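You operate a simulated robot arm through the tools that you are given. There is no shell and no other tool. Be economical: measure what you need, move in short steps, check, and stop when the job is done.

You run a simulated robot arm. Do the job below in one go: nothing can be reset, and whatever is moved stays where it is left.

## Task
Set the head for the clamped 8 inch rim and lock it.
Fine: stop knob on its mark, head clear of the rim.

It is judged by the outcome, as a careful person would: the job done as asked, and still so three seconds after it is handed in. It fails if anything else is knocked over, pushed out of place, dropped, spilled or broken.

## Robot
A 7-joint arm with a two-finger parallel gripper on a trunk, on a base that drives. Base frame: it is fixed to the floor where the robot stands at the start and does not move with it; the origin is under the middle of the robot, x ahead of it, y to its left, z up. Readings come in m, rad, newtons and seconds.
Its first joint turns from -2.601 to 2.601 rad. Payload 3.5 kg.
Tool frame: the origin (TCP) lies between the finger pads and is the grasp point; the fingertips stand 0.023 m ahead of it; z points along the fingers, y is the line along which they close. Largest opening 0.094 m; finger width 0.038, thickness 0.01; the body of the gripper, 0.054 by 0.096 m, starts 0.039 m behind the TCP.
Orientation is that of the tool frame in the base frame, as a unit quaternion [x, y, z, w]. With the fingers straight down and closing along the base's y, the tool's x points along the base's -x, its y along +y and its z along -z.

## Interface
- The arm moves only by the tool drive_tool. Its argument "targets" is a list of rows, each a list of 7 numbers: the shift along the tool's x, y, z in units of 150 mm (1.0 is 150 mm), then the turn, a rotation vector about the tool's x, y, z in units of 120 degrees (1.0 is 120 degrees), then the finger opening in m, from 0 to 0.094. In form: [[tx, ty, tz, wx, wy, wz, hand], ...]. A call has 1 to 20 rows; each row is the pose to reach, as a shift and turn from the pose commanded when the call began, along the tool's axes at that moment. A call with a number of a shift or a turn outside -1 to 1 is refused whole. A row lasts 0.2 s, in which the tool goes at most 0.05 m and 0.15 rad; a call with a longer step from one row to the next is refused whole, and so is a gripper value outside its range. A pose out of reach is approached as far as the arm can. The call stops where the force on the tool passes 90 N (or 10 N more than at its start, if that is more) or the arm is blocked; 0.2 s more then pass. The fingers move at their own pace (about 0.153 m/s each) and stop on an object; they squeeze with about 24 N. The grip force told is the motor's: it shows also when the fingers shut on nothing. Time passes only in rows, and 0.2 s behind the last, so rows that repeat a pose let the fingers close. The reply holds the time, the measured pose of the TCP, the force on the tool along the base axes, the opening and the grip force, in the units named above and with some noise, with the torque about the TCP (base axes, N m) and any sound that the robot's microphone picked up.
- Cameras (640 x 400 px; columns grow to the right, rows downward): "scene" is now at [-0.2384, 0.1851, 1.3134]; the picture's right is [-0.05, -1.00, 0.00], its down [-0.11, 0.01, -0.99] and it looks along [0.99, -0.05, -0.11] (base axes); focal length 281 px, centre (320, 200). "wrist" rides on the gripper at [0.086, 0.016, -0.074] in the tool frame; the picture's right is [-0.18, 0.98, 0.00], its down [-0.58, -0.11, -0.81] and it looks along [-0.79, -0.15, 0.59] (tool axes); focal length 243 px, centre (320, 200). There is no depth. A picture from a camera that has moved, and an enlarged one, comes with that camera's place and axes in the base frame and with its lens.
- snapshot(camera): a new picture of that camera. It takes no simulated time.
- steer(legs): drives the robot by 1 to 6 legs, each [ahead, left, turn to the left] in m, m and rad, along the robot's own axes; the way and the turn of a leg run together, so that a leg with both is an arc; at most 1.5 m and 3.142 rad a leg. The arm and the cameras ride along, it lands a little off, and it stops where it bumps. It gives what a move gives.
- head_to(pan, tilt): turns the head with the scene camera to pan (to the left, within 2.496 rad either way) and tilt (down, from -0.506 to 1.204), counted from straight ahead of the robot. It gives what a move gives.
- inspect(camera, box): a new picture of the part [left, top, right, bottom] of that camera's present view, enlarged. It takes no simulated time.
- hand_in(): hands the job in; it is judged then, once.

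Go step by step. Nothing tells you exact positions but the pictures and the camera data: compare them with the known pose of the tool, close in by small moves and look again before you grip or let go. The budget is 120 turns and 98 pictures, counting those below and the enlarged ones. Unless the task says otherwise, let go and move clear before handing in, and close with one line.

The tools are called after "Request:" by a JSON object that holds its "api" and its "payload". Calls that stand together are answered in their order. drive_tool: Moves the arm, as the interface text tells. Its arguments: {"type":"object","properties":{"targets":{"type":"array"}},"required":["targets"]} The other tools are called the same way: steer (legs) drives the base; head_to (pan, tilt) turns the head that bears the scene camera; snapshot (camera) takes a picture; inspect (camera, box) takes an enlarged picture of a part of a camera's view; hand_in () hands the job in.

At the start:

```text
time: 0.0
ee_pos: [0.7348, -0.094, 1.0002]
orientation: [0.0, 1.0, 0.0, 0.0]
force: [0.3, -0.2, 0.0]
wrist_torque: [0.03, 0.01, -0.01]
finger_gap: 0.0943
grip_force: 0.0
robot x, y, heading: [0.0016, -0.002, 0.003]
head pan, tilt: [-0.052, 0.112]
```

scene: 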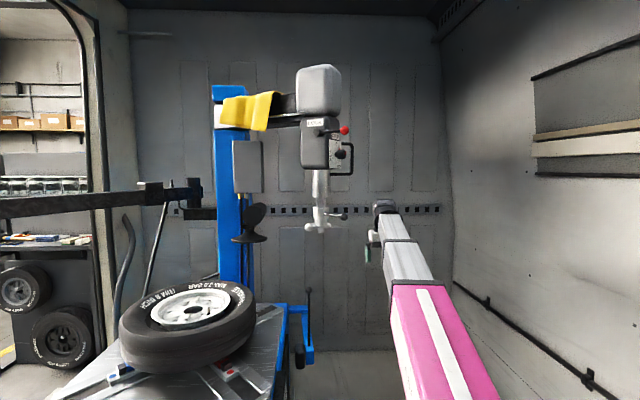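
wrist: 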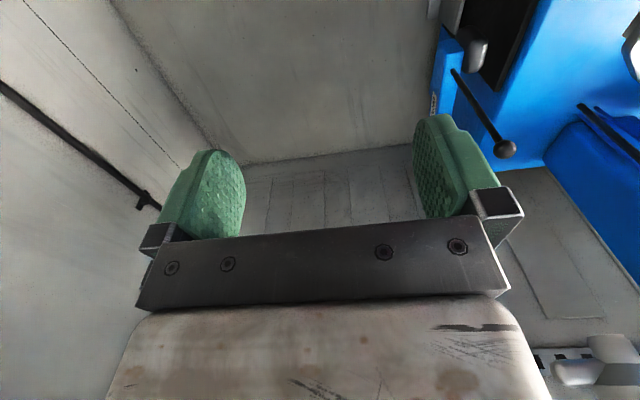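

I see a tyre changer: blue column, a wheel on the turntable, and a mount head on the arm with red and black knobs. I'll look closer at the head and the wheel.

Request:
{"api": "inspect", "payload": {"camera": "scene", "box": [270, 50, 390, 250]}}

Request:
{"api": "inspect", "payload": {"camera": "scene", "box": [285, 105, 375, 180]}}

Request:
{"api": "inspect", "payload": {"camera": "scene", "box": [50, 250, 330, 400]}}

```text
2.00 times, centred on (330, 150) of scene
camera zoom: at [-0.2384, 0.1851, 1.3134], right [-0.05, -1.0, 0.0], down [-0.11, 0.01, -0.99], along [0.99, -0.05, -0.11], focal length 562 px, centre (300, 300)
```

zoom: 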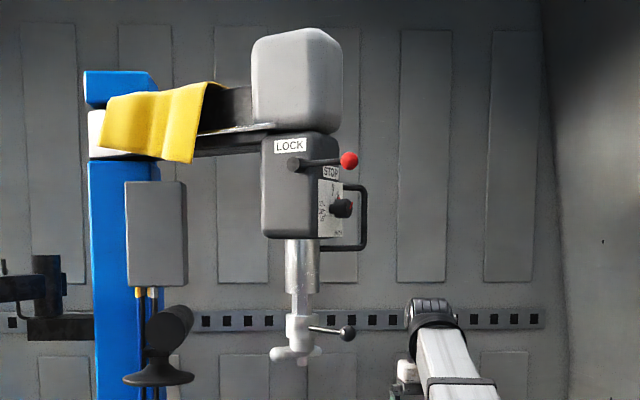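

```text
5.33 times, centred on (330, 142) of scene
camera zoom: at [-0.2384, 0.1851, 1.3134], right [-0.05, -1.0, 0.0], down [-0.11, 0.01, -0.99], along [0.99, -0.05, -0.11], focal length 1498 px, centre (267, 507)
```

zoom: 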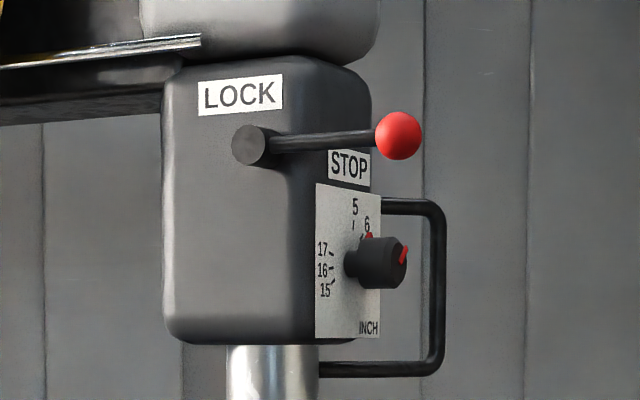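

```text
2.29 times, centred on (190, 325) of scene
camera zoom: at [-0.2384, 0.1851, 1.3134], right [-0.05, -1.0, 0.0], down [-0.11, 0.01, -0.99], along [0.99, -0.05, -0.11], focal length 642 px, centre (617, -86)
```

zoom: 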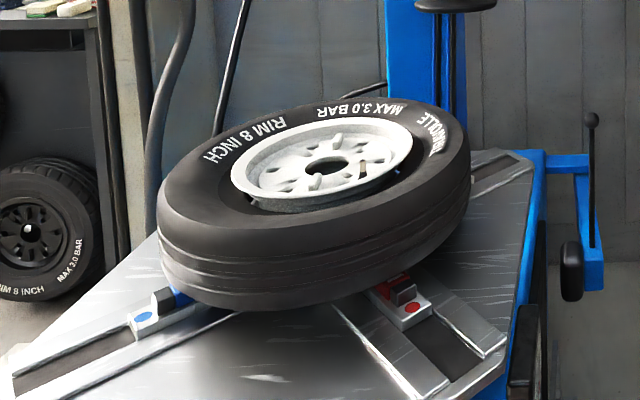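

The head has a LOCK lever (red ball), a STOP dial with knob (5, 6 … 15, 16, 17) and a loop handle. I need distances, so I'll tilt the wrist up to view the head from a second place.

Request:
{"api": "drive_tool", "payload": {"targets": [[0, 0, 0, 0, -0.065, 0, 0.094], [0, 0, 0, 0, -0.13, 0, 0.094], [0, 0, 0, 0, -0.195, 0, 0.094], [0, 0, 0, 0, -0.26, 0, 0.094], [0, 0, 0, 0, -0.325, 0, 0.094]]}}

Request:
{"api": "snapshot", "payload": {"camera": "wrist"}}

Request:
{"api": "head_to", "payload": {"pan": 0.35, "tilt": 0.5}}

Request:
{"api": "snapshot", "payload": {"camera": "scene"}}

```text
time: 1.2
ee_pos: [0.7346, -0.0927, 0.9998]
orientation: [0.0, 0.943, 0.001, 0.334]
force: [-0.7, -0.1, 0.8]
wrist_torque: [0.0, -0.02, 0.02]
finger_gap: 0.0939
grip_force: 0.0
robot x, y, heading: [0.0016, -0.0013, -0.003]
head pan, tilt: [-0.052, 0.112]
```

```text
92 pictures are left
camera wrist: at [0.6209, -0.0771, 1.0026], right [0.14, 0.98, 0.12], down [-0.06, -0.11, 0.99], along [0.99, -0.15, 0.04], focal length 243 px, centre (320, 200)
```

wrist: 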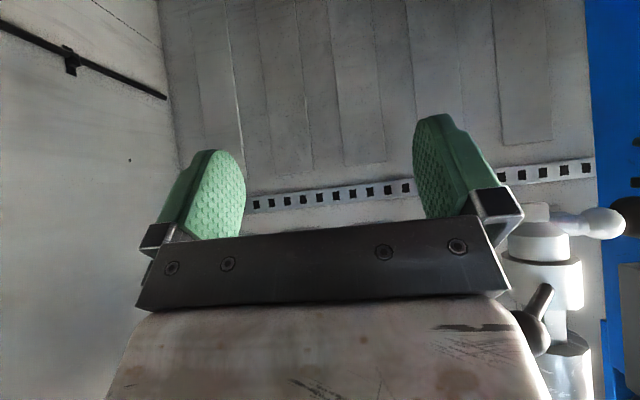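

```text
time: 2.1
ee_pos: [0.736, -0.0917, 1.0011]
orientation: [0.0, 0.943, 0.0, 0.334]
force: [-0.6, 1.0, -0.7]
wrist_torque: [0.01, -0.01, -0.02]
finger_gap: 0.094
grip_force: 0.0
robot x, y, heading: [-0.0043, -0.0009, -0.001]
head pan, tilt: [0.351, 0.499]
```

```text
91 pictures are left
camera scene: at [-0.245, 0.2211, 1.2775], right [0.34, -0.94, 0.0], down [-0.45, -0.16, -0.88], along [0.83, 0.3, -0.48], focal length 281 px, centre (320, 200)
```

scene: 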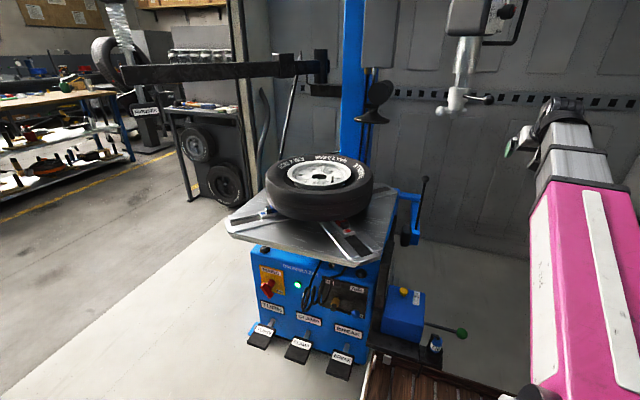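

The mount head is near (0.83, 0.05, 1.1), quite close to the gripper, and the rim roughly at (0.6, 0.52, 0.9). I'll read the labels and the wheel closely.

Request:
{"api": "inspect", "payload": {"camera": "scene", "box": [220, 140, 420, 265]}}

Request:
{"api": "inspect", "payload": {"camera": "scene", "box": [230, 255, 470, 390]}}

Request:
{"api": "inspect", "payload": {"camera": "scene", "box": [400, 0, 560, 120]}}

Request:
{"api": "head_to", "payload": {"pan": 0.2, "tilt": -0.05}}

Request:
{"api": "snapshot", "payload": {"camera": "scene"}}

```text
3.20 times, centred on (320, 202) of scene
camera zoom: at [-0.245, 0.2211, 1.2775], right [0.34, -0.94, 0.0], down [-0.45, -0.16, -0.88], along [0.83, 0.3, -0.48], focal length 898 px, centre (320, 192)
```

zoom: 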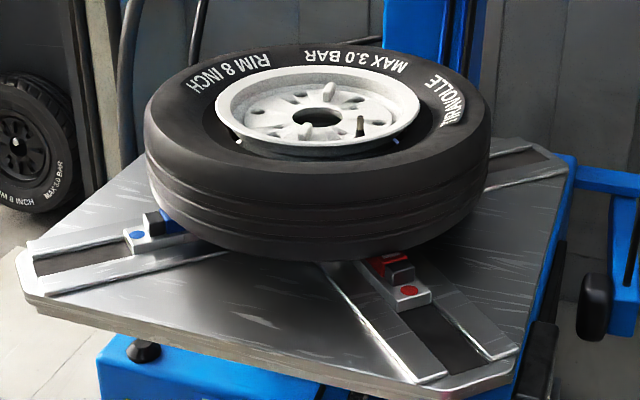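

```text
2.67 times, centred on (350, 322) of scene
camera zoom: at [-0.245, 0.2211, 1.2775], right [0.34, -0.94, 0.0], down [-0.45, -0.16, -0.88], along [0.83, 0.3, -0.48], focal length 749 px, centre (240, -127)
```

zoom: 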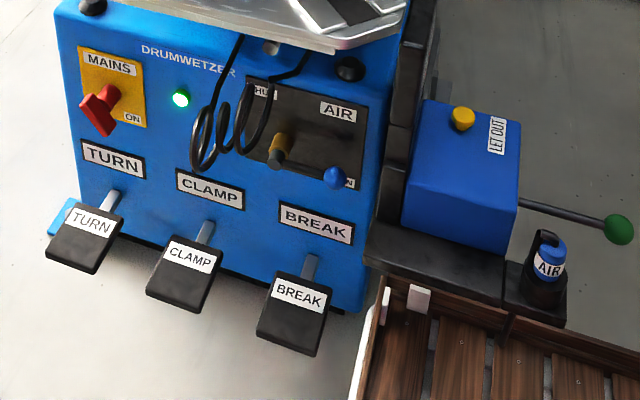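

```text
3.33 times, centred on (480, 60) of scene
camera zoom: at [-0.245, 0.2211, 1.2775], right [0.34, -0.94, 0.0], down [-0.45, -0.16, -0.88], along [0.83, 0.3, -0.48], focal length 936 px, centre (-213, 667)
```

zoom: 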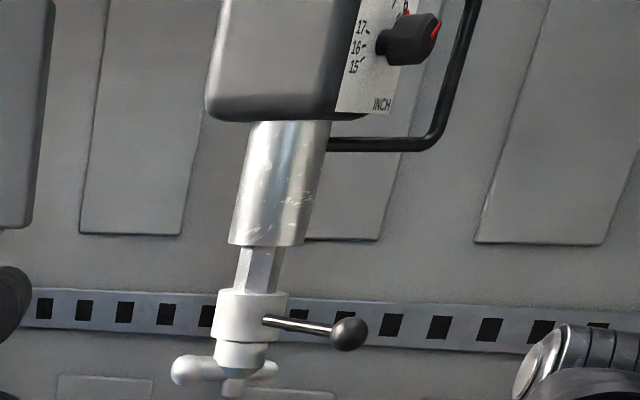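

```text
time: 3.0
ee_pos: [0.7357, -0.0924, 0.9994]
orientation: [0.0, 0.943, 0.0, 0.333]
force: [0.1, -0.4, -0.5]
wrist_torque: [-0.01, 0.0, 0.02]
finger_gap: 0.0941
grip_force: 0.0
robot x, y, heading: [0.0022, -0.0025, 0.001]
head pan, tilt: [0.201, -0.051]
```

```text
87 pictures are left
camera scene: at [-0.2437, 0.2076, 1.328], right [0.2, -0.98, 0.0], down [0.05, 0.01, -1.0], along [0.98, 0.2, 0.05], focal length 281 px, centre (320, 200)
```

scene: 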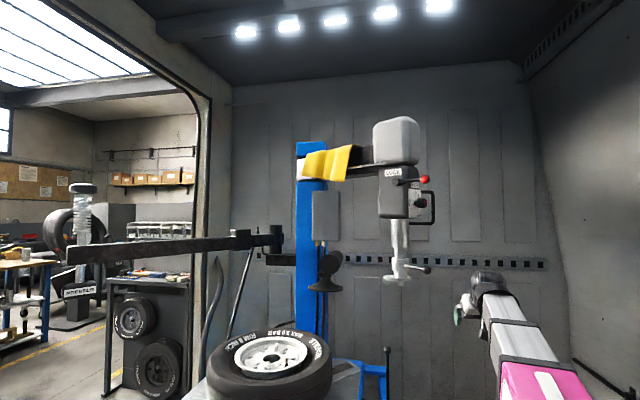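

I'll back the gripper off to the right, then raise it to the dial height and yaw left so that the wrist camera faces the STOP plate.

Request:
{"api": "drive_tool", "payload": {"targets": [[0, -0.267, 0, 0, 0, 0, 0.094], [0, -0.533, 0, 0, 0, 0, 0.094], [0, -0.8, 0, 0, 0, 0, 0.094], [-0.157, -0.8, -0.194, 0, 0, 0, 0.094], [-0.314, -0.8, -0.388, 0, 0, 0, 0.094], [-0.471, -0.8, -0.582, 0, 0, 0, 0.094], [-0.629, -0.8, -0.777, 0, 0, 0, 0.094]]}}

Request:
{"api": "drive_tool", "payload": {"targets": [[-0.15, 0, -0.19, -0.04, 0, -0.05, 0.094], [-0.3, 0, -0.38, -0.08, 0, -0.1, 0.094], [-0.45, 0, -0.57, -0.12, 0, -0.15, 0.094], [-0.629, 0, -0.777, -0.16, 0, -0.2, 0.094], [-0.7, 0, -0.88, -0.2, 0, -0.25, 0.094], [-0.78, 0, -0.97, -0.24, 0, -0.3, 0.094], [-0.78, 0, -0.97, -0.28, 0, -0.35, 0.094], [-0.78, 0, -0.97, -0.32, 0, -0.4, 0.094], [-0.78, 0, -0.97, -0.362, 0, -0.447, 0.094]]}}

Request:
{"api": "snapshot", "payload": {"camera": "wrist"}}

```text
time: 4.6
ee_pos: [0.7338, -0.2123, 1.1491]
orientation: [0.001, 0.943, -0.001, 0.333]
force: [-0.3, -0.3, 0.1]
wrist_torque: [0.01, 0.03, 0.02]
finger_gap: 0.0939
grip_force: 0.2
robot x, y, heading: [0.0019, -0.0007, 0.003]
head pan, tilt: [0.201, -0.051]
```

```text
time: 6.6
ee_pos: [0.7406, -0.207, 1.3288]
orientation: [-0.531, 0.777, 0.184, 0.282]
force: [0.2, -0.2, -0.4]
wrist_torque: [-0.02, -0.01, -0.01]
finger_gap: 0.0941
grip_force: 0.0
out of reach, approached as far as the arm can: row 9
robot x, y, heading: [-0.0045, -0.002, 0.01]
head pan, tilt: [0.201, -0.051]
```

```text
86 pictures are left
camera wrist: at [0.6834, -0.3086, 1.333], right [-0.86, 0.49, 0.11], down [0.07, -0.09, 0.99], along [0.5, 0.87, 0.05], focal length 243 px, centre (320, 200)
```

wrist: 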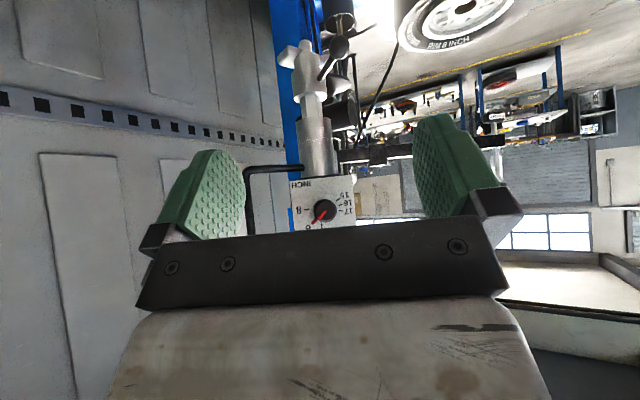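

Request:
{"api": "inspect", "payload": {"camera": "wrist", "box": [240, 150, 400, 250]}}

```text
4.00 times, centred on (320, 200) of wrist
camera zoom: at [0.6834, -0.3086, 1.333], right [-0.86, 0.49, 0.11], down [0.07, -0.09, 0.99], along [0.5, 0.87, 0.05], focal length 970 px, centre (320, 200)
```

zoom: 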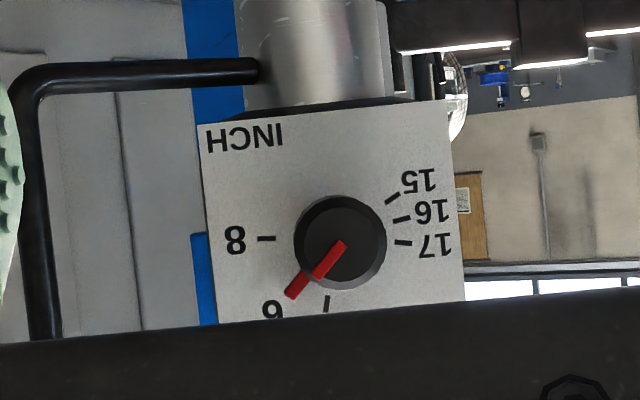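

The pointer stands on 6 and the 8 mark is about 47° further clockwise; knob face near (0.877, 0.040, 1.371), plate normal about (-0.53, -0.85). Reach is tight from here, so I'll check the floor before driving.

Request:
{"api": "head_to", "payload": {"pan": -0.5, "tilt": 1.0}}

Request:
{"api": "snapshot", "payload": {"camera": "scene"}}

Request:
{"api": "head_to", "payload": {"pan": 0.1, "tilt": 1.0}}

Request:
{"api": "snapshot", "payload": {"camera": "scene"}}

```text
time: 7.9
ee_pos: [0.7407, -0.2068, 1.331]
orientation: [-0.531, 0.777, 0.184, 0.282]
force: [0.0, 0.6, 0.3]
wrist_torque: [0.0, -0.01, -0.01]
finger_gap: 0.094
grip_force: 0.1
robot x, y, heading: [-0.0, -0.0022, -0.002]
head pan, tilt: [-0.499, 1.0]
```

```text
84 pictures are left
camera scene: at [-0.2693, 0.1565, 1.2364], right [-0.48, -0.88, 0.0], down [-0.74, 0.4, -0.54], along [0.47, -0.26, -0.84], focal length 281 px, centre (320, 200)
```

scene: 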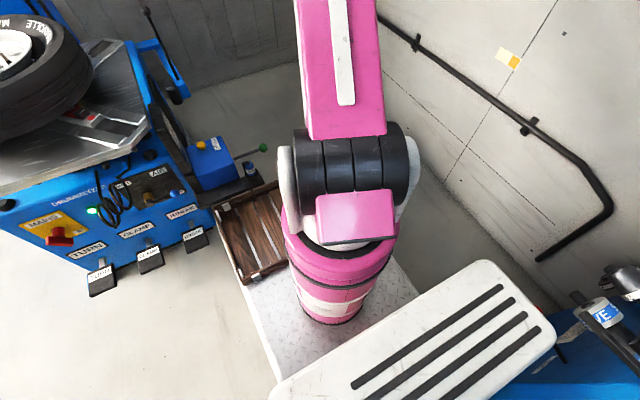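

```text
time: 8.9
ee_pos: [0.7407, -0.2078, 1.3313]
orientation: [-0.531, 0.778, 0.184, 0.282]
force: [0.1, 0.9, 0.7]
wrist_torque: [0.02, 0.0, -0.02]
finger_gap: 0.0939
grip_force: 0.0
robot x, y, heading: [0.0045, -0.0003, -0.002]
head pan, tilt: [0.099, 1.0]
```

```text
83 pictures are left
camera scene: at [-0.2612, 0.1967, 1.2364], right [0.1, -1.0, 0.0], down [-0.84, -0.08, -0.54], along [0.54, 0.05, -0.84], focal length 281 px, centre (320, 200)
```

scene: 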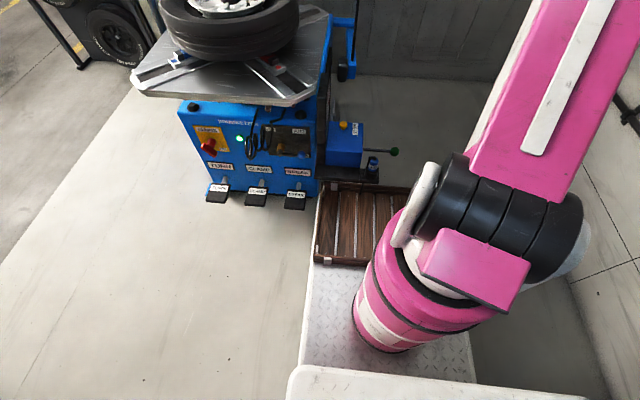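

The robot has a wall on its right and the machine ahead, so I'll work from here. First I'll level the tool to point at the dial, staying off it.

Request:
{"api": "drive_tool", "payload": {"targets": [[0, 0, 0, 0, -0.07, 0, 0.094], [0, 0, 0, 0, -0.14, 0, 0.094], [0, 0, 0, 0, -0.21, 0, 0.094], [0, 0, 0, 0, -0.28, 0, 0.094], [0, 0, 0, 0, -0.35, 0, 0.094], [0, 0, 0, 0, -0.42, 0, 0.094]]}}

Request:
{"api": "head_to", "payload": {"pan": -0.15, "tilt": 0.0}}

Request:
{"api": "snapshot", "payload": {"camera": "scene"}}

```text
time: 10.3
ee_pos: [0.7412, -0.2067, 1.3303]
orientation: [-0.403, 0.585, 0.399, 0.58]
force: [0.0, 0.4, -0.4]
wrist_torque: [-0.01, 0.01, 0.0]
finger_gap: 0.0939
grip_force: 0.1
robot x, y, heading: [0.0004, -0.0007, -0.004]
head pan, tilt: [0.099, 1.0]
```

```text
time: 11.6
ee_pos: [0.7408, -0.2073, 1.3305]
orientation: [-0.402, 0.586, 0.398, 0.58]
force: [0.2, -0.5, -1.0]
wrist_torque: [0.01, 0.01, 0.0]
finger_gap: 0.0939
grip_force: 0.1
robot x, y, heading: [-0.0033, 0.0002, 0.001]
head pan, tilt: [-0.15, 0.0]
```

```text
82 pictures are left
camera scene: at [-0.2415, 0.1764, 1.3235], right [-0.15, -0.99, 0.0], down [0.0, 0.0, -1.0], along [0.99, -0.15, 0.0], focal length 281 px, centre (320, 200)
```

scene: 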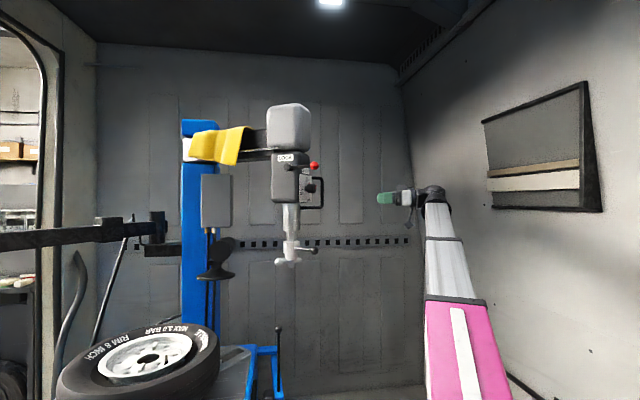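

The tool is level, yaw 69°. Now I'll turn it to 58°, go to 13 cm in front of the knob, and look.

Request:
{"api": "drive_tool", "payload": {"targets": [[-0.07, -0.02, 0.24, 0.045, 0, 0, 0.094], [-0.14, -0.04, 0.48, 0.09, 0, 0, 0.094], [-0.2, -0.066, 0.72, 0.09, 0, 0, 0.094], [-0.27, -0.088, 0.95, 0.09, 0, 0, 0.094]]}}

Request:
{"api": "snapshot", "payload": {"camera": "wrist"}}

Request:
{"api": "inspect", "payload": {"camera": "scene", "box": [260, 90, 440, 230]}}

```text
time: 12.6
ee_pos: [0.8041, -0.0794, 1.3677]
orientation: [-0.347, 0.62, 0.342, 0.615]
force: [0.3, 0.5, -0.4]
wrist_torque: [0.01, -0.01, 0.0]
finger_gap: 0.0939
grip_force: 0.1
robot x, y, heading: [-0.0005, 0.0003, -0.0]
head pan, tilt: [-0.15, 0.0]
```

```text
81 pictures are left
camera wrist: at [0.7506, -0.1366, 1.2825], right [-0.83, 0.52, 0.18], down [-0.33, -0.74, 0.59], along [0.44, 0.43, 0.79], focal length 243 px, centre (320, 200)
```

wrist: 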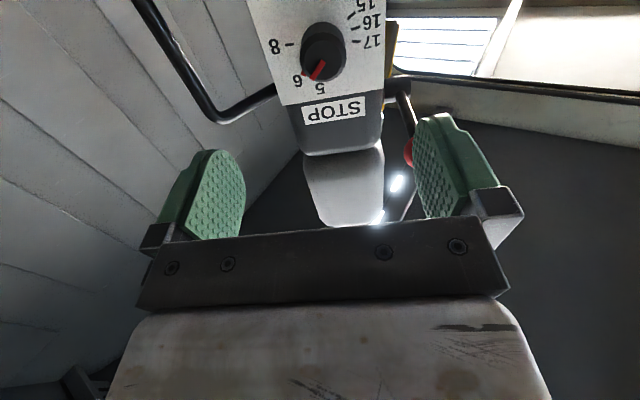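

```text
2.86 times, centred on (350, 160) of scene
camera zoom: at [-0.2415, 0.1765, 1.3236], right [-0.15, -0.99, 0.0], down [0.0, 0.0, -1.0], along [0.99, -0.15, 0.0], focal length 802 px, centre (234, 314)
```

zoom: 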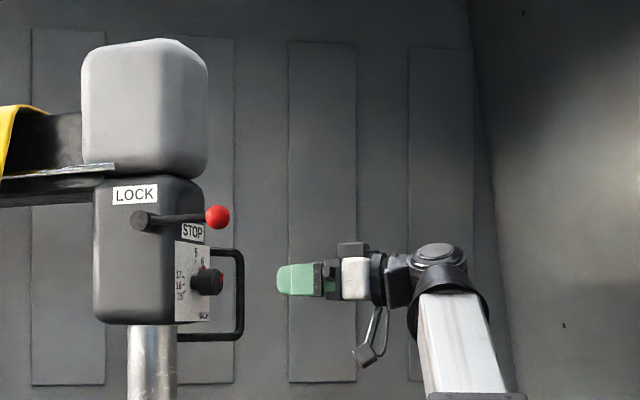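

Request:
{"api": "inspect", "payload": {"camera": "wrist", "box": [240, 0, 400, 100]}}

```text
4.00 times, centred on (320, 50) of wrist
camera zoom: at [0.7506, -0.1366, 1.2825], right [-0.83, 0.52, 0.18], down [-0.33, -0.74, 0.59], along [0.44, 0.43, 0.79], focal length 970 px, centre (320, 800)
```

zoom: 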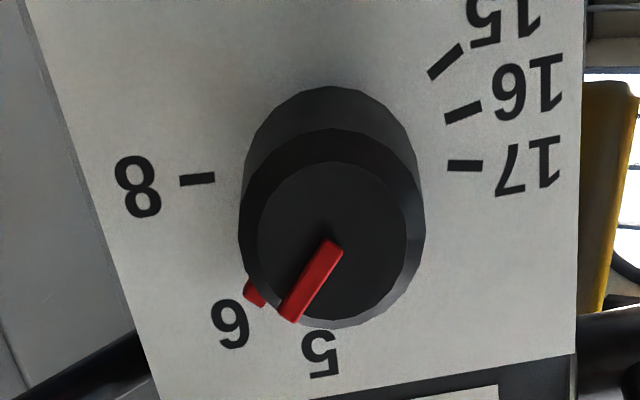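

Knob triangulates to (0.876, 0.038, 1.371), straight ahead of the tool. I'll roll the gripper 45° so that the fingers straddle the pointer, then advance part way.

Request:
{"api": "drive_tool", "payload": {"targets": [[0, 0, 0, 0, 0, 0.0625, 0.094], [0, 0, 0, 0, 0, 0.125, 0.094], [0, 0, 0, 0, 0, 0.1875, 0.094], [0, 0, 0, 0, 0, 0.25, 0.094], [0, 0, 0, 0, 0, 0.3125, 0.094], [-0.023, 0, 0, 0, 0, 0.375, 0.094], [-0.023, 0, 0.2, 0, 0, 0.375, 0.094], [-0.023, 0, 0.45, 0, 0, 0.375, 0.094]]}}

Request:
{"api": "snapshot", "payload": {"camera": "wrist"}}

Request:
{"api": "inspect", "payload": {"camera": "scene", "box": [270, 130, 400, 220]}}

```text
time: 14.4
ee_pos: [0.8395, -0.0238, 1.3728]
orientation: [-0.082, 0.706, 0.551, 0.437]
force: [-0.2, 0.0, 0.6]
wrist_torque: [0.0, -0.03, 0.0]
finger_gap: 0.094
grip_force: 0.0
robot x, y, heading: [0.001, -0.0009, -0.003]
head pan, tilt: [-0.15, 0.0]
```

```text
78 pictures are left
camera wrist: at [0.7382, -0.0494, 1.3231], right [-0.48, 0.31, 0.82], down [-0.01, -0.94, 0.34], along [0.88, 0.16, 0.45], focal length 243 px, centre (320, 200)
```

wrist: 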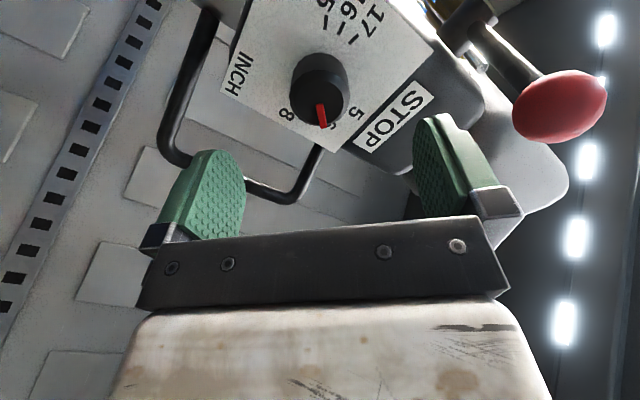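

```text
4.44 times, centred on (335, 175) of scene
camera zoom: at [-0.2414, 0.1766, 1.3236], right [-0.15, -0.99, 0.0], down [0.0, 0.0, -1.0], along [0.99, -0.15, 0.0], focal length 1248 px, centre (253, 311)
```

zoom: 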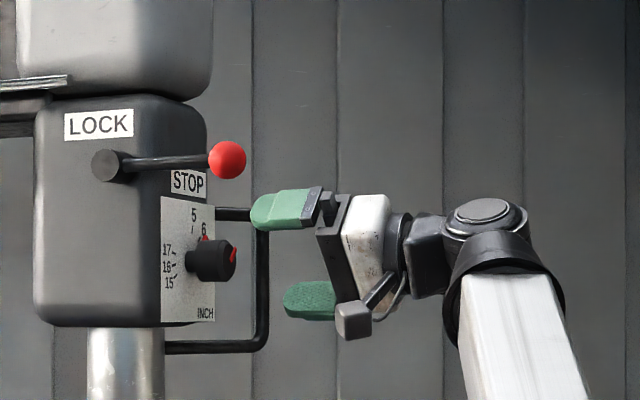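

The fingers straddle the knob line and the lever ball clears. I'll advance so that the pads cover the knob, then close.

Request:
{"api": "drive_tool", "payload": {"targets": [[0.009, -0.009, 0.15, 0, 0, 0, 0.094], [0.009, -0.009, 0.3, 0, 0, 0, 0.094], [0.009, -0.009, 0.44, 0, 0, 0, 0.094]]}}

Request:
{"api": "snapshot", "payload": {"camera": "wrist"}}

Request:
{"api": "inspect", "payload": {"camera": "scene", "box": [270, 130, 400, 220]}}

```text
time: 15.2
ee_pos: [0.8758, 0.0339, 1.3691]
orientation: [-0.083, 0.706, 0.55, 0.438]
force: [-0.2, -0.4, 0.1]
wrist_torque: [-0.02, 0.01, -0.03]
finger_gap: 0.094
grip_force: 0.0
robot x, y, heading: [-0.0037, 0.0033, 0.0]
head pan, tilt: [-0.15, 0.0]
```

```text
76 pictures are left
camera wrist: at [0.7738, 0.0071, 1.32], right [-0.48, 0.31, 0.82], down [-0.01, -0.94, 0.34], along [0.88, 0.16, 0.45], focal length 243 px, centre (320, 200)
```

wrist: 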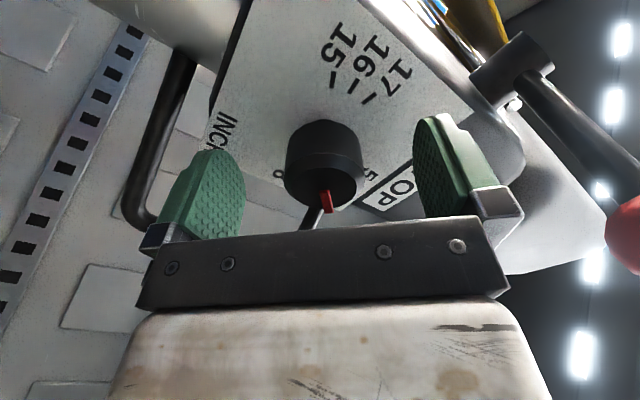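

```text
4.44 times, centred on (335, 175) of scene
camera zoom: at [-0.2415, 0.1765, 1.3236], right [-0.15, -0.99, 0.0], down [0.0, 0.0, -1.0], along [0.99, -0.15, 0.0], focal length 1248 px, centre (253, 311)
```

zoom: 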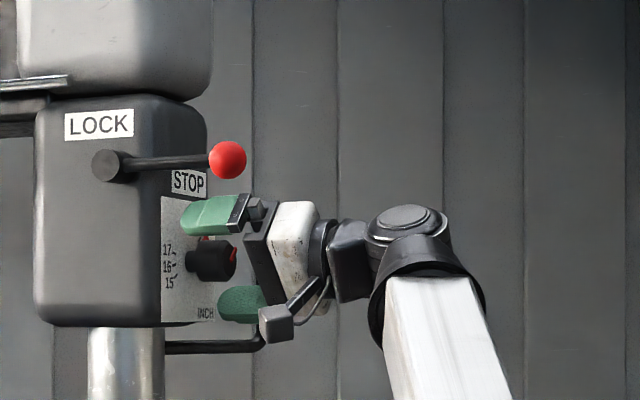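

The knob sits centred between the pads. Closing on it.

Request:
{"api": "drive_tool", "payload": {"targets": [[0, 0, 0, 0, 0, 0, 0.06], [0, 0, 0, 0, 0, 0, 0.03], [0, 0, 0, 0, 0, 0, 0.03], [0, 0, 0, 0, 0, 0, 0.03]]}}

Request:
{"api": "snapshot", "payload": {"camera": "wrist"}}

```text
time: 16.2
ee_pos: [0.873, 0.0334, 1.3716]
orientation: [-0.083, 0.705, 0.552, 0.437]
force: [-2.4, 4.1, 13.1]
wrist_torque: [0.37, -0.21, 0.75]
finger_gap: 0.0375
grip_force: 45.1
robot x, y, heading: [0.0009, 0.0039, 0.001]
head pan, tilt: [-0.15, 0.0]
```

```text
74 pictures are left
camera wrist: at [0.773, 0.0078, 1.3211], right [-0.48, 0.3, 0.82], down [-0.01, -0.94, 0.34], along [0.88, 0.16, 0.45], focal length 243 px, centre (320, 200)
```

wrist: 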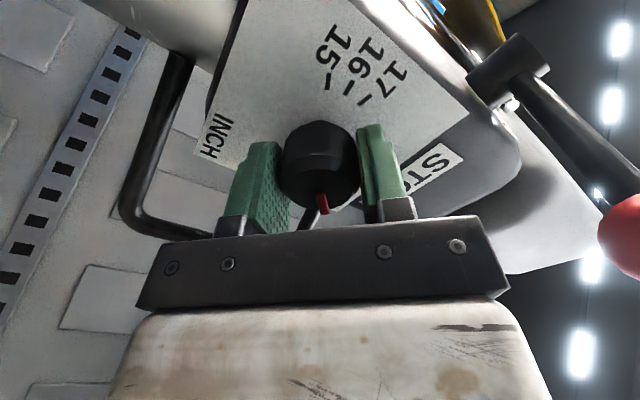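

Gripped at 37.5 mm. Now I'll ease the side force slightly and turn the knob clockwise about 46°.

Request:
{"api": "drive_tool", "payload": {"targets": [[0, 0.015, 0, 0, 0, 0.05, 0.03], [0, 0.015, 0, 0, 0, 0.11, 0.03], [0, 0.015, 0, 0, 0, 0.17, 0.03], [0, 0.015, 0, 0, 0, 0.23, 0.03], [0, 0.015, 0, 0, 0, 0.29, 0.03], [0, 0.015, 0, 0, 0, 0.34, 0.03], [0, 0.015, 0, 0, 0, 0.38, 0.03]]}}

Request:
{"api": "snapshot", "payload": {"camera": "wrist"}}

Request:
{"api": "inspect", "payload": {"camera": "scene", "box": [270, 130, 400, 220]}}

```text
time: 17.8
ee_pos: [0.8725, 0.0347, 1.3691]
orientation: [0.199, 0.683, 0.677, 0.189]
force: [-4.1, -3.6, -11.9]
wrist_torque: [0.3, -0.2, 1.25]
finger_gap: 0.0379
grip_force: 45.3
robot x, y, heading: [0.0064, 0.0016, 0.005]
head pan, tilt: [-0.15, 0.0]
```

```text
73 pictures are left
camera wrist: at [0.7604, 0.0164, 1.3879], right [0.17, -0.09, 0.98], down [0.07, -0.99, -0.11], along [0.98, 0.09, -0.16], focal length 243 px, centre (320, 200)
```

wrist: 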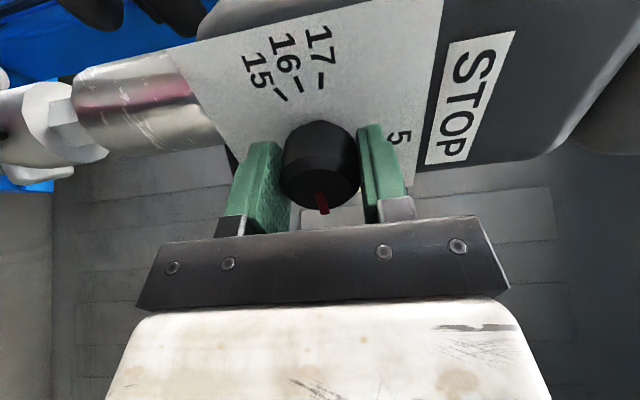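

```text
4.44 times, centred on (335, 175) of scene
camera zoom: at [-0.2414, 0.1762, 1.3237], right [-0.15, -0.99, 0.0], down [0.0, 0.0, -1.0], along [0.99, -0.15, 0.0], focal length 1248 px, centre (253, 311)
```

zoom: 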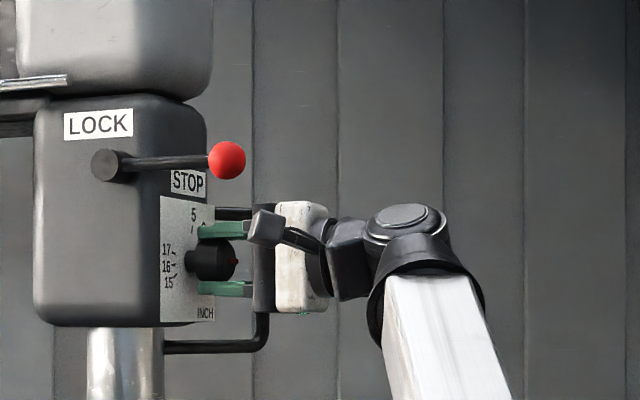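

The gripper turned about 46°. I'll release, back off and look at the pointer.

Request:
{"api": "drive_tool", "payload": {"targets": [[0, 0, 0, 0, 0, 0, 0.06], [0, 0, 0, 0, 0, 0, 0.094], [0, 0, 0, 0, 0, 0, 0.094], [0, 0, -0.2, 0, 0, 0, 0.094], [0, 0, -0.45, 0, 0, 0, 0.094], [0, 0, -0.7, 0, 0, 0, 0.094]]}}

Request:
{"api": "snapshot", "payload": {"camera": "wrist"}}

Request:
{"api": "inspect", "payload": {"camera": "wrist", "box": [240, 40, 400, 140]}}

```text
time: 19.2
ee_pos: [0.8165, -0.055, 1.371]
orientation: [0.197, 0.683, 0.677, 0.19]
force: [0.5, 0.3, 0.5]
wrist_torque: [0.0, 0.0, -0.02]
finger_gap: 0.0937
grip_force: 0.2
robot x, y, heading: [0.0003, -0.0037, 0.003]
head pan, tilt: [-0.15, 0.0]
```

```text
71 pictures are left
camera wrist: at [0.703, -0.0736, 1.3885], right [0.17, -0.09, 0.98], down [0.07, -0.99, -0.11], along [0.98, 0.09, -0.16], focal length 243 px, centre (320, 200)
```

wrist: 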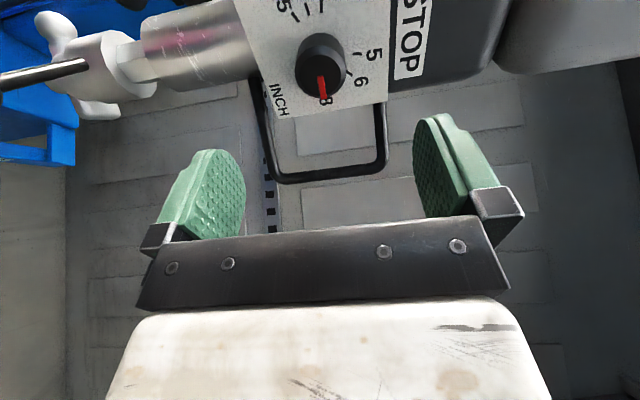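

```text
4.00 times, centred on (320, 90) of wrist
camera zoom: at [0.703, -0.0736, 1.3885], right [0.17, -0.09, 0.98], down [0.07, -0.99, -0.11], along [0.98, 0.09, -0.16], focal length 970 px, centre (320, 640)
```

zoom: 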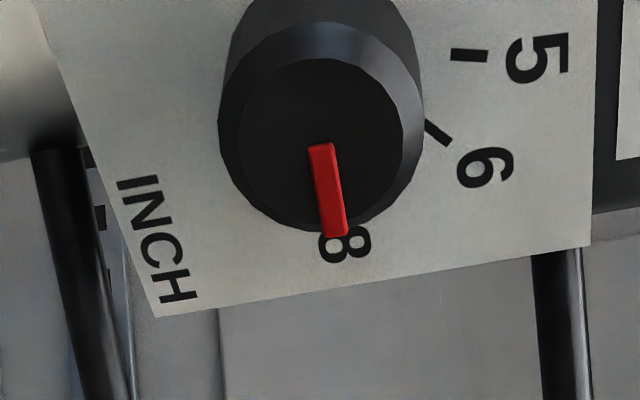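

Geometry says the 8 mark lies a few degrees further on than the pointer. I'll move the camera to the front of the dial to see both.

Request:
{"api": "drive_tool", "payload": {"targets": [[-0.08, 0, 0, 0, 0.058, 0, 0.094], [-0.16, 0, 0, 0, 0.116, 0, 0.094], [-0.24, 0, 0, 0, 0.174, 0, 0.094], [-0.32, 0, 0, 0, 0.232, 0, 0.094], [-0.4, 0, 0, 0, 0.29, 0, 0.094]]}}

Request:
{"api": "inspect", "payload": {"camera": "wrist", "box": [230, 0, 410, 115]}}

```text
time: 20.4
ee_pos: [0.8683, -0.0857, 1.3717]
orientation: [-0.015, 0.709, 0.705, -0.024]
force: [0.0, -0.3, -0.1]
wrist_torque: [0.01, 0.0, 0.01]
finger_gap: 0.094
grip_force: 0.0
robot x, y, heading: [0.0005, 0.002, 0.0]
head pan, tilt: [-0.15, 0.0]
```

```text
3.48 times, centred on (320, 58) of wrist
camera zoom: at [0.7867, -0.1667, 1.3888], right [0.2, 0.01, 0.98], down [0.62, -0.77, -0.11], along [0.76, 0.63, -0.16], focal length 844 px, centre (320, 696)
```

zoom: 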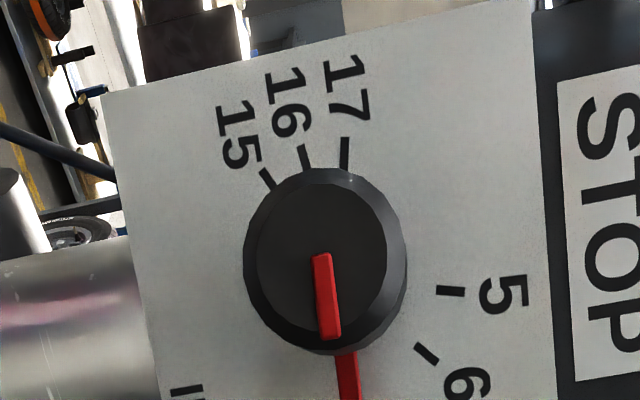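

Request:
{"api": "inspect", "payload": {"camera": "wrist", "box": [240, 60, 400, 160]}}

```text
4.00 times, centred on (320, 110) of wrist
camera zoom: at [0.7867, -0.1667, 1.3888], right [0.2, 0.01, 0.98], down [0.62, -0.77, -0.11], along [0.76, 0.63, -0.16], focal length 970 px, centre (320, 560)
```

zoom: 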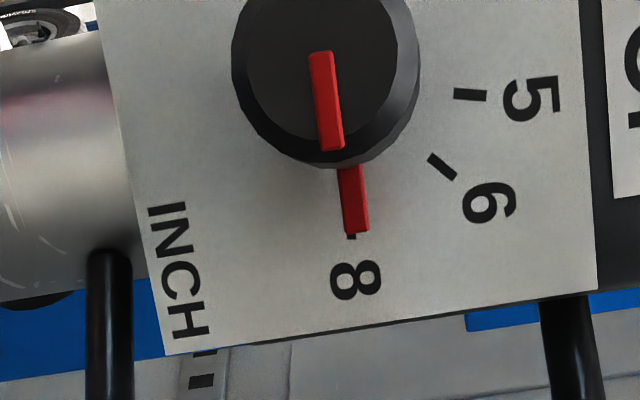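

The pointer nearly covers the 8 mark but lies about 3–4° short. I'll go back, regrip and nudge it.

Request:
{"api": "drive_tool", "payload": {"targets": [[0.066, 0, 0.046, 0, -0.058, 0, 0.094], [0.132, 0, 0.092, 0, -0.116, 0, 0.094], [0.198, 0, 0.138, 0, -0.174, 0, 0.094], [0.264, 0, 0.184, 0, -0.232, 0, 0.094], [0.329, 0, 0.229, 0, -0.29, 0, 0.094]]}}

Request:
{"api": "drive_tool", "payload": {"targets": [[0, 0, 0.2, 0, 0, 0, 0.094], [0, 0, 0.45, 0, 0, 0, 0.094], [0, 0, 0.69, 0, 0, 0, 0.094], [0, 0, 0.69, 0, 0, 0, 0.06], [0, 0, 0.69, 0, 0, 0, 0.03], [0, 0, 0.69, 0, 0, 0, 0.03], [0, 0, 0.69, 0, 0, 0, 0.03]]}}

```text
time: 21.6
ee_pos: [0.8182, -0.0555, 1.3735]
orientation: [0.199, 0.682, 0.677, 0.191]
force: [0.2, -0.4, -1.0]
wrist_torque: [0.01, 0.02, 0.0]
finger_gap: 0.0941
grip_force: 0.1
robot x, y, heading: [-0.0004, 0.0003, -0.002]
head pan, tilt: [-0.15, 0.0]
```

```text
time: 23.2
ee_pos: [0.87, 0.0324, 1.3689]
orientation: [0.198, 0.683, 0.677, 0.189]
force: [0.9, 0.8, -9.9]
wrist_torque: [0.69, -0.45, -0.67]
finger_gap: 0.038
grip_force: 45.0
robot x, y, heading: [-0.0007, 0.0031, 0.002]
head pan, tilt: [-0.15, 0.0]
```

Request:
{"api": "drive_tool", "payload": {"targets": [[0, -0.012, 0, 0, 0, 0.018, 0.03], [0, -0.012, 0, 0, 0, 0.036, 0.03], [0, -0.012, 0, 0, 0, 0.036, 0.03]]}}

Request:
{"api": "drive_tool", "payload": {"targets": [[0, 0, 0, 0, 0, 0, 0.06], [0, 0, 0, 0, 0, 0, 0.094], [0, 0, 0, 0, 0, 0, 0.094], [0, 0, -0.2, 0, 0, 0, 0.094], [0, 0, -0.45, 0, 0, 0, 0.094], [0, 0, -0.7, 0, 0, 0, 0.094]]}}

Request:
{"api": "drive_tool", "payload": {"targets": [[-0.08, 0, 0, 0, 0.058, 0, 0.094], [-0.16, 0, 0, 0, 0.116, 0, 0.094], [-0.24, 0, 0, 0, 0.174, 0, 0.094], [-0.32, 0, 0, 0, 0.232, 0, 0.094], [-0.4, 0, 0, 0, 0.29, 0, 0.094]]}}

Request:
{"api": "inspect", "payload": {"camera": "wrist", "box": [280, 60, 380, 122]}}

```text
time: 24.0
ee_pos: [0.8717, 0.0325, 1.3701]
orientation: [0.223, 0.675, 0.684, 0.164]
force: [-3.3, -8.9, 3.2]
wrist_torque: [0.6, -0.45, 0.28]
finger_gap: 0.0379
grip_force: 45.2
robot x, y, heading: [0.0014, 0.0013, -0.002]
head pan, tilt: [-0.15, 0.0]
```

```text
time: 25.4
ee_pos: [0.8166, -0.0543, 1.3689]
orientation: [0.223, 0.675, 0.684, 0.163]
force: [0.0, -0.6, -0.4]
wrist_torque: [0.0, 0.01, -0.02]
finger_gap: 0.0942
grip_force: 0.1
robot x, y, heading: [-0.0011, -0.0015, -0.001]
head pan, tilt: [-0.15, 0.0]
```

```text
time: 26.6
ee_pos: [0.8682, -0.0869, 1.3656]
orientation: [0.007, 0.693, 0.72, -0.045]
force: [-0.2, -0.3, 0.1]
wrist_torque: [-0.01, 0.03, 0.01]
finger_gap: 0.0938
grip_force: 0.0
robot x, y, heading: [-0.0001, 0.0017, 0.0]
head pan, tilt: [-0.15, 0.0]
```

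```text
6.40 times, centred on (330, 91) of wrist
camera zoom: at [0.7868, -0.1677, 1.3845], right [0.26, -0.03, 0.97], down [0.61, -0.77, -0.18], along [0.75, 0.64, -0.18], focal length 1553 px, centre (256, 898)
```

zoom: 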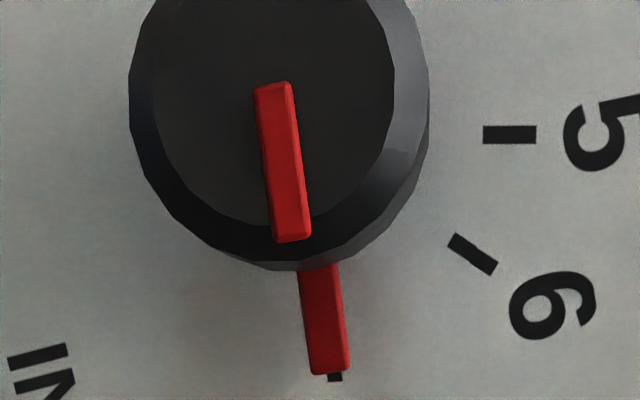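

The pointer now sits on the 8 mark (within about 1°). Next I'll study the lower head, arm and pivot to see how the head swings and lowers.

Request:
{"api": "inspect", "payload": {"camera": "scene", "box": [170, 90, 340, 200]}}

Request:
{"api": "inspect", "payload": {"camera": "scene", "box": [255, 170, 345, 280]}}

Request:
{"api": "snapshot", "payload": {"camera": "wrist"}}

```text
3.64 times, centred on (255, 145) of scene
camera zoom: at [-0.2416, 0.1764, 1.3236], right [-0.15, -0.99, 0.0], down [0.0, 0.0, -1.0], along [0.99, -0.15, 0.0], focal length 1021 px, centre (556, 400)
```

zoom: 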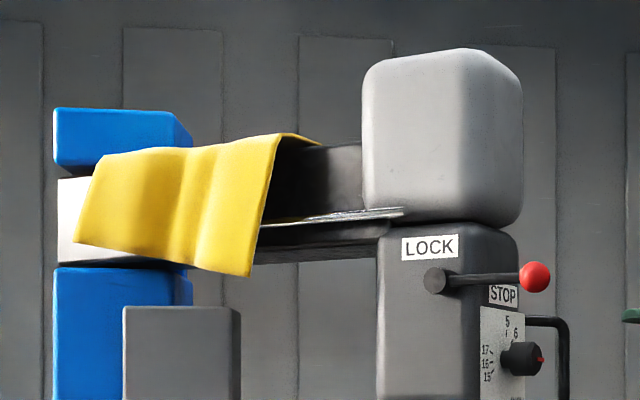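

```text
3.64 times, centred on (300, 225) of scene
camera zoom: at [-0.2416, 0.1764, 1.3236], right [-0.15, -0.99, 0.0], down [0.0, 0.0, -1.0], along [0.99, -0.15, 0.0], focal length 1021 px, centre (393, 109)
```

zoom: 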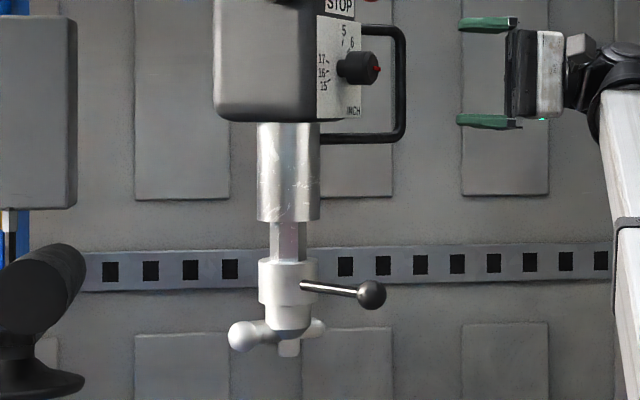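

```text
64 pictures are left
camera wrist: at [0.7868, -0.1677, 1.3845], right [0.26, -0.03, 0.97], down [0.61, -0.77, -0.18], along [0.75, 0.64, -0.18], focal length 243 px, centre (320, 200)
```

wrist: 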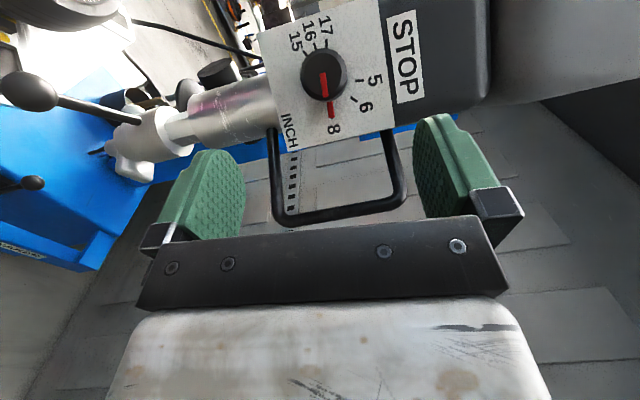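

The arm pivots on the column; loose things (rag, flat bar) lie on it, so any swing must be slow. I'll reorient the gripper to take the vertical bar of the loop handle near (0.985, -0.018, 1.357).

Request:
{"api": "drive_tool", "payload": {"targets": [[0, 0, -0.2, 0, 0, 0, 0.094], [-0.06, 0, -0.415, 0, -0.058, 0, 0.094], [-0.12, 0, -0.415, 0, -0.116, 0, 0.094], [-0.18, 0, -0.415, 0, -0.174, 0, 0.094], [-0.24, -0.02, -0.415, 0, -0.232, 0, 0.094], [-0.241, -0.026, -0.415, 0, -0.29, 0, 0.094]]}}

Request:
{"api": "drive_tool", "payload": {"targets": [[0, 0, 0, 0, 0, -0.066, 0.094], [0, 0, 0, 0, 0, -0.132, 0.094], [0, 0, 0, 0, 0, -0.198, 0.094], [0, 0, 0, 0, 0, -0.264, 0.094], [0, 0, 0, 0, 0, -0.33, 0.094], [0, 0, 0, 0, 0, -0.396, 0.094], [0, 0, 0, 0, 0, -0.462, 0.094], [0, 0, 0, 0, 0, -0.528, 0.094], [0, 0, 0, 0, 0, -0.594, 0.094], [0, 0, 0, 0, 0, -0.66, 0.094], [0, 0, 0, 0, 0, -0.726, 0.094], [0, 0, 0, 0, 0, -0.785, 0.094]]}}

Request:
{"api": "snapshot", "payload": {"camera": "wrist"}}

Request:
{"api": "inspect", "payload": {"camera": "scene", "box": [260, 100, 460, 230]}}

```text
time: 28.0
ee_pos: [0.907, -0.1483, 1.3562]
orientation: [0.224, 0.674, 0.684, 0.165]
force: [0.4, 0.2, 0.7]
wrist_torque: [-0.02, 0.01, 0.0]
finger_gap: 0.0939
grip_force: 0.0
robot x, y, heading: [0.0023, -0.0001, 0.002]
head pan, tilt: [-0.15, 0.0]
```

```text
time: 30.6
ee_pos: [0.9065, -0.1481, 1.3567]
orientation: [-0.344, 0.622, 0.345, 0.614]
force: [-0.1, -0.3, 0.0]
wrist_torque: [0.01, 0.0, -0.03]
finger_gap: 0.0939
grip_force: 0.2
robot x, y, heading: [0.0013, 0.0026, 0.002]
head pan, tilt: [-0.15, 0.0]
```

```text
63 pictures are left
camera wrist: at [0.8523, -0.2029, 1.271], right [-0.83, 0.52, 0.19], down [-0.33, -0.74, 0.59], along [0.45, 0.43, 0.79], focal length 243 px, centre (320, 200)
```

wrist: 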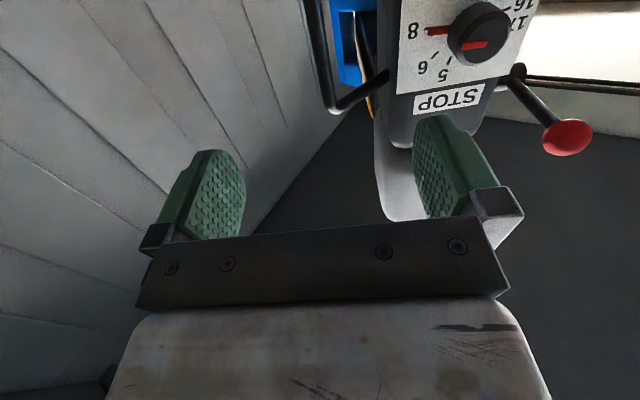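

```text
3.08 times, centred on (360, 165) of scene
camera zoom: at [-0.2415, 0.1764, 1.3236], right [-0.15, -0.99, 0.0], down [0.0, 0.0, -1.0], along [0.99, -0.15, 0.0], focal length 864 px, centre (197, 308)
```

zoom: 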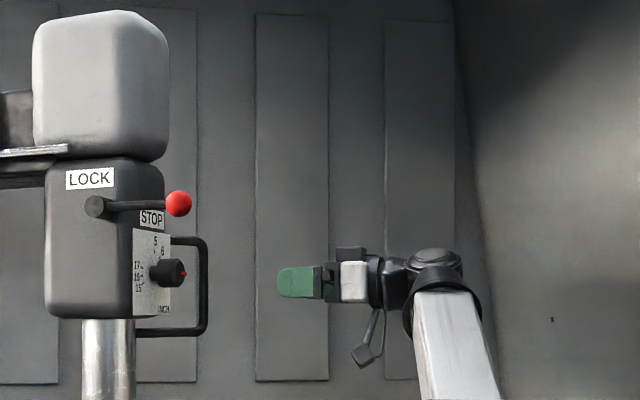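

The bar lies straight ahead, centred. I'll narrow the fingers to 60 mm and advance on it.

Request:
{"api": "drive_tool", "payload": {"targets": [[0, 0, 0.2, 0, 0, 0, 0.06], [0, 0, 0.45, 0, 0, 0, 0.06], [0, 0, 0.7, 0, 0, 0, 0.06], [0, 0, 0.93, 0, 0, 0, 0.06]]}}

Request:
{"api": "snapshot", "payload": {"camera": "wrist"}}

Request:
{"api": "inspect", "payload": {"camera": "scene", "box": [260, 100, 460, 230]}}

```text
time: 31.6
ee_pos: [0.9803, -0.0288, 1.3554]
orientation: [-0.342, 0.623, 0.345, 0.613]
force: [-0.1, -0.6, -0.2]
wrist_torque: [0.04, 0.01, 0.0]
finger_gap: 0.0598
grip_force: 0.0
robot x, y, heading: [0.0031, -0.002, -0.001]
head pan, tilt: [-0.15, 0.0]
```

```text
61 pictures are left
camera wrist: at [0.9256, -0.0841, 1.2689], right [-0.83, 0.52, 0.19], down [-0.32, -0.74, 0.59], along [0.45, 0.43, 0.78], focal length 243 px, centre (320, 200)
```

wrist: 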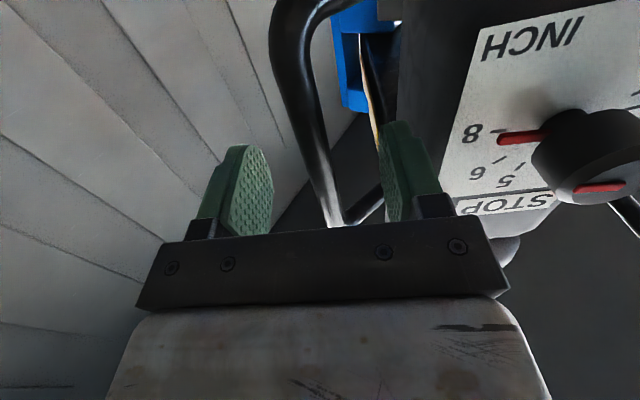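

```text
3.08 times, centred on (360, 165) of scene
camera zoom: at [-0.2415, 0.1765, 1.3236], right [-0.15, -0.99, 0.0], down [0.0, 0.0, -1.0], along [0.99, -0.15, 0.0], focal length 864 px, centre (197, 308)
```

zoom: 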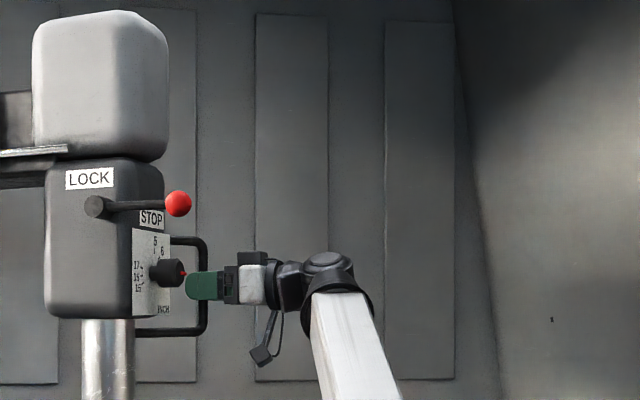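

The bar is between the fingers; closing.

Request:
{"api": "drive_tool", "payload": {"targets": [[0, 0, 0.03, 0, 0, 0, 0.03], [0, 0, 0.03, 0, 0, 0, 0.0], [0, 0, 0.03, 0, 0, 0, 0.0], [0, 0, 0.03, 0, 0, 0, 0.0]]}}

```text
time: 32.6
ee_pos: [0.9817, -0.0256, 1.3547]
orientation: [-0.343, 0.623, 0.346, 0.612]
force: [3.2, 1.5, -1.5]
wrist_torque: [-0.62, -1.51, -0.05]
finger_gap: 0.0136
grip_force: 44.6
robot x, y, heading: [-0.0002, -0.0019, 0.004]
head pan, tilt: [-0.15, 0.0]
```

Gripped. Test swing: a slow 3 cm tangential pull toward the wheel.

Request:
{"api": "drive_tool", "payload": {"targets": [[0, 0.04, 0, 0.005, 0, 0, 0.0], [0, 0.08, 0, 0.01, 0, 0, 0.0], [0, 0.12, 0, 0.015, 0, 0, 0.0], [0, 0.16, 0, 0.019, 0, 0, 0.0], [0, 0.2, 0, 0.024, 0, 0, 0.0]]}}

Request:
{"api": "inspect", "payload": {"camera": "scene", "box": [170, 80, 430, 280]}}

```text
time: 33.8
ee_pos: [0.9556, -0.0134, 1.356]
orientation: [-0.327, 0.632, 0.329, 0.621]
force: [-19.7, -41.6, -6.6]
wrist_torque: [-1.13, -1.33, -0.12]
finger_gap: 0.014
grip_force: 45.2
robot x, y, heading: [-0.0043, -0.003, -0.003]
head pan, tilt: [-0.15, 0.0]
```

```text
2.00 times, centred on (300, 180) of scene
camera zoom: at [-0.2422, 0.1744, 1.3237], right [-0.15, -0.99, 0.0], down [0.0, 0.0, -1.0], along [0.99, -0.15, 0.0], focal length 562 px, centre (360, 240)
```

zoom: 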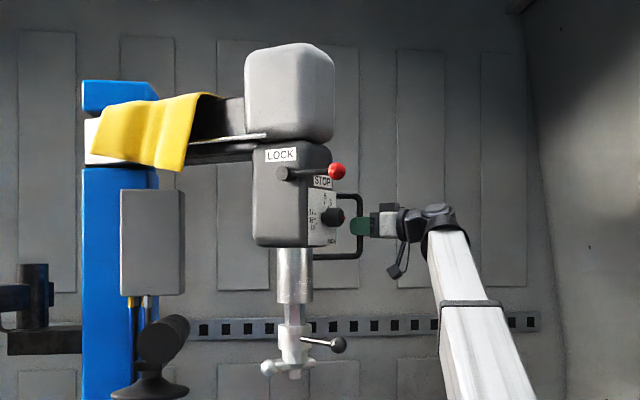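

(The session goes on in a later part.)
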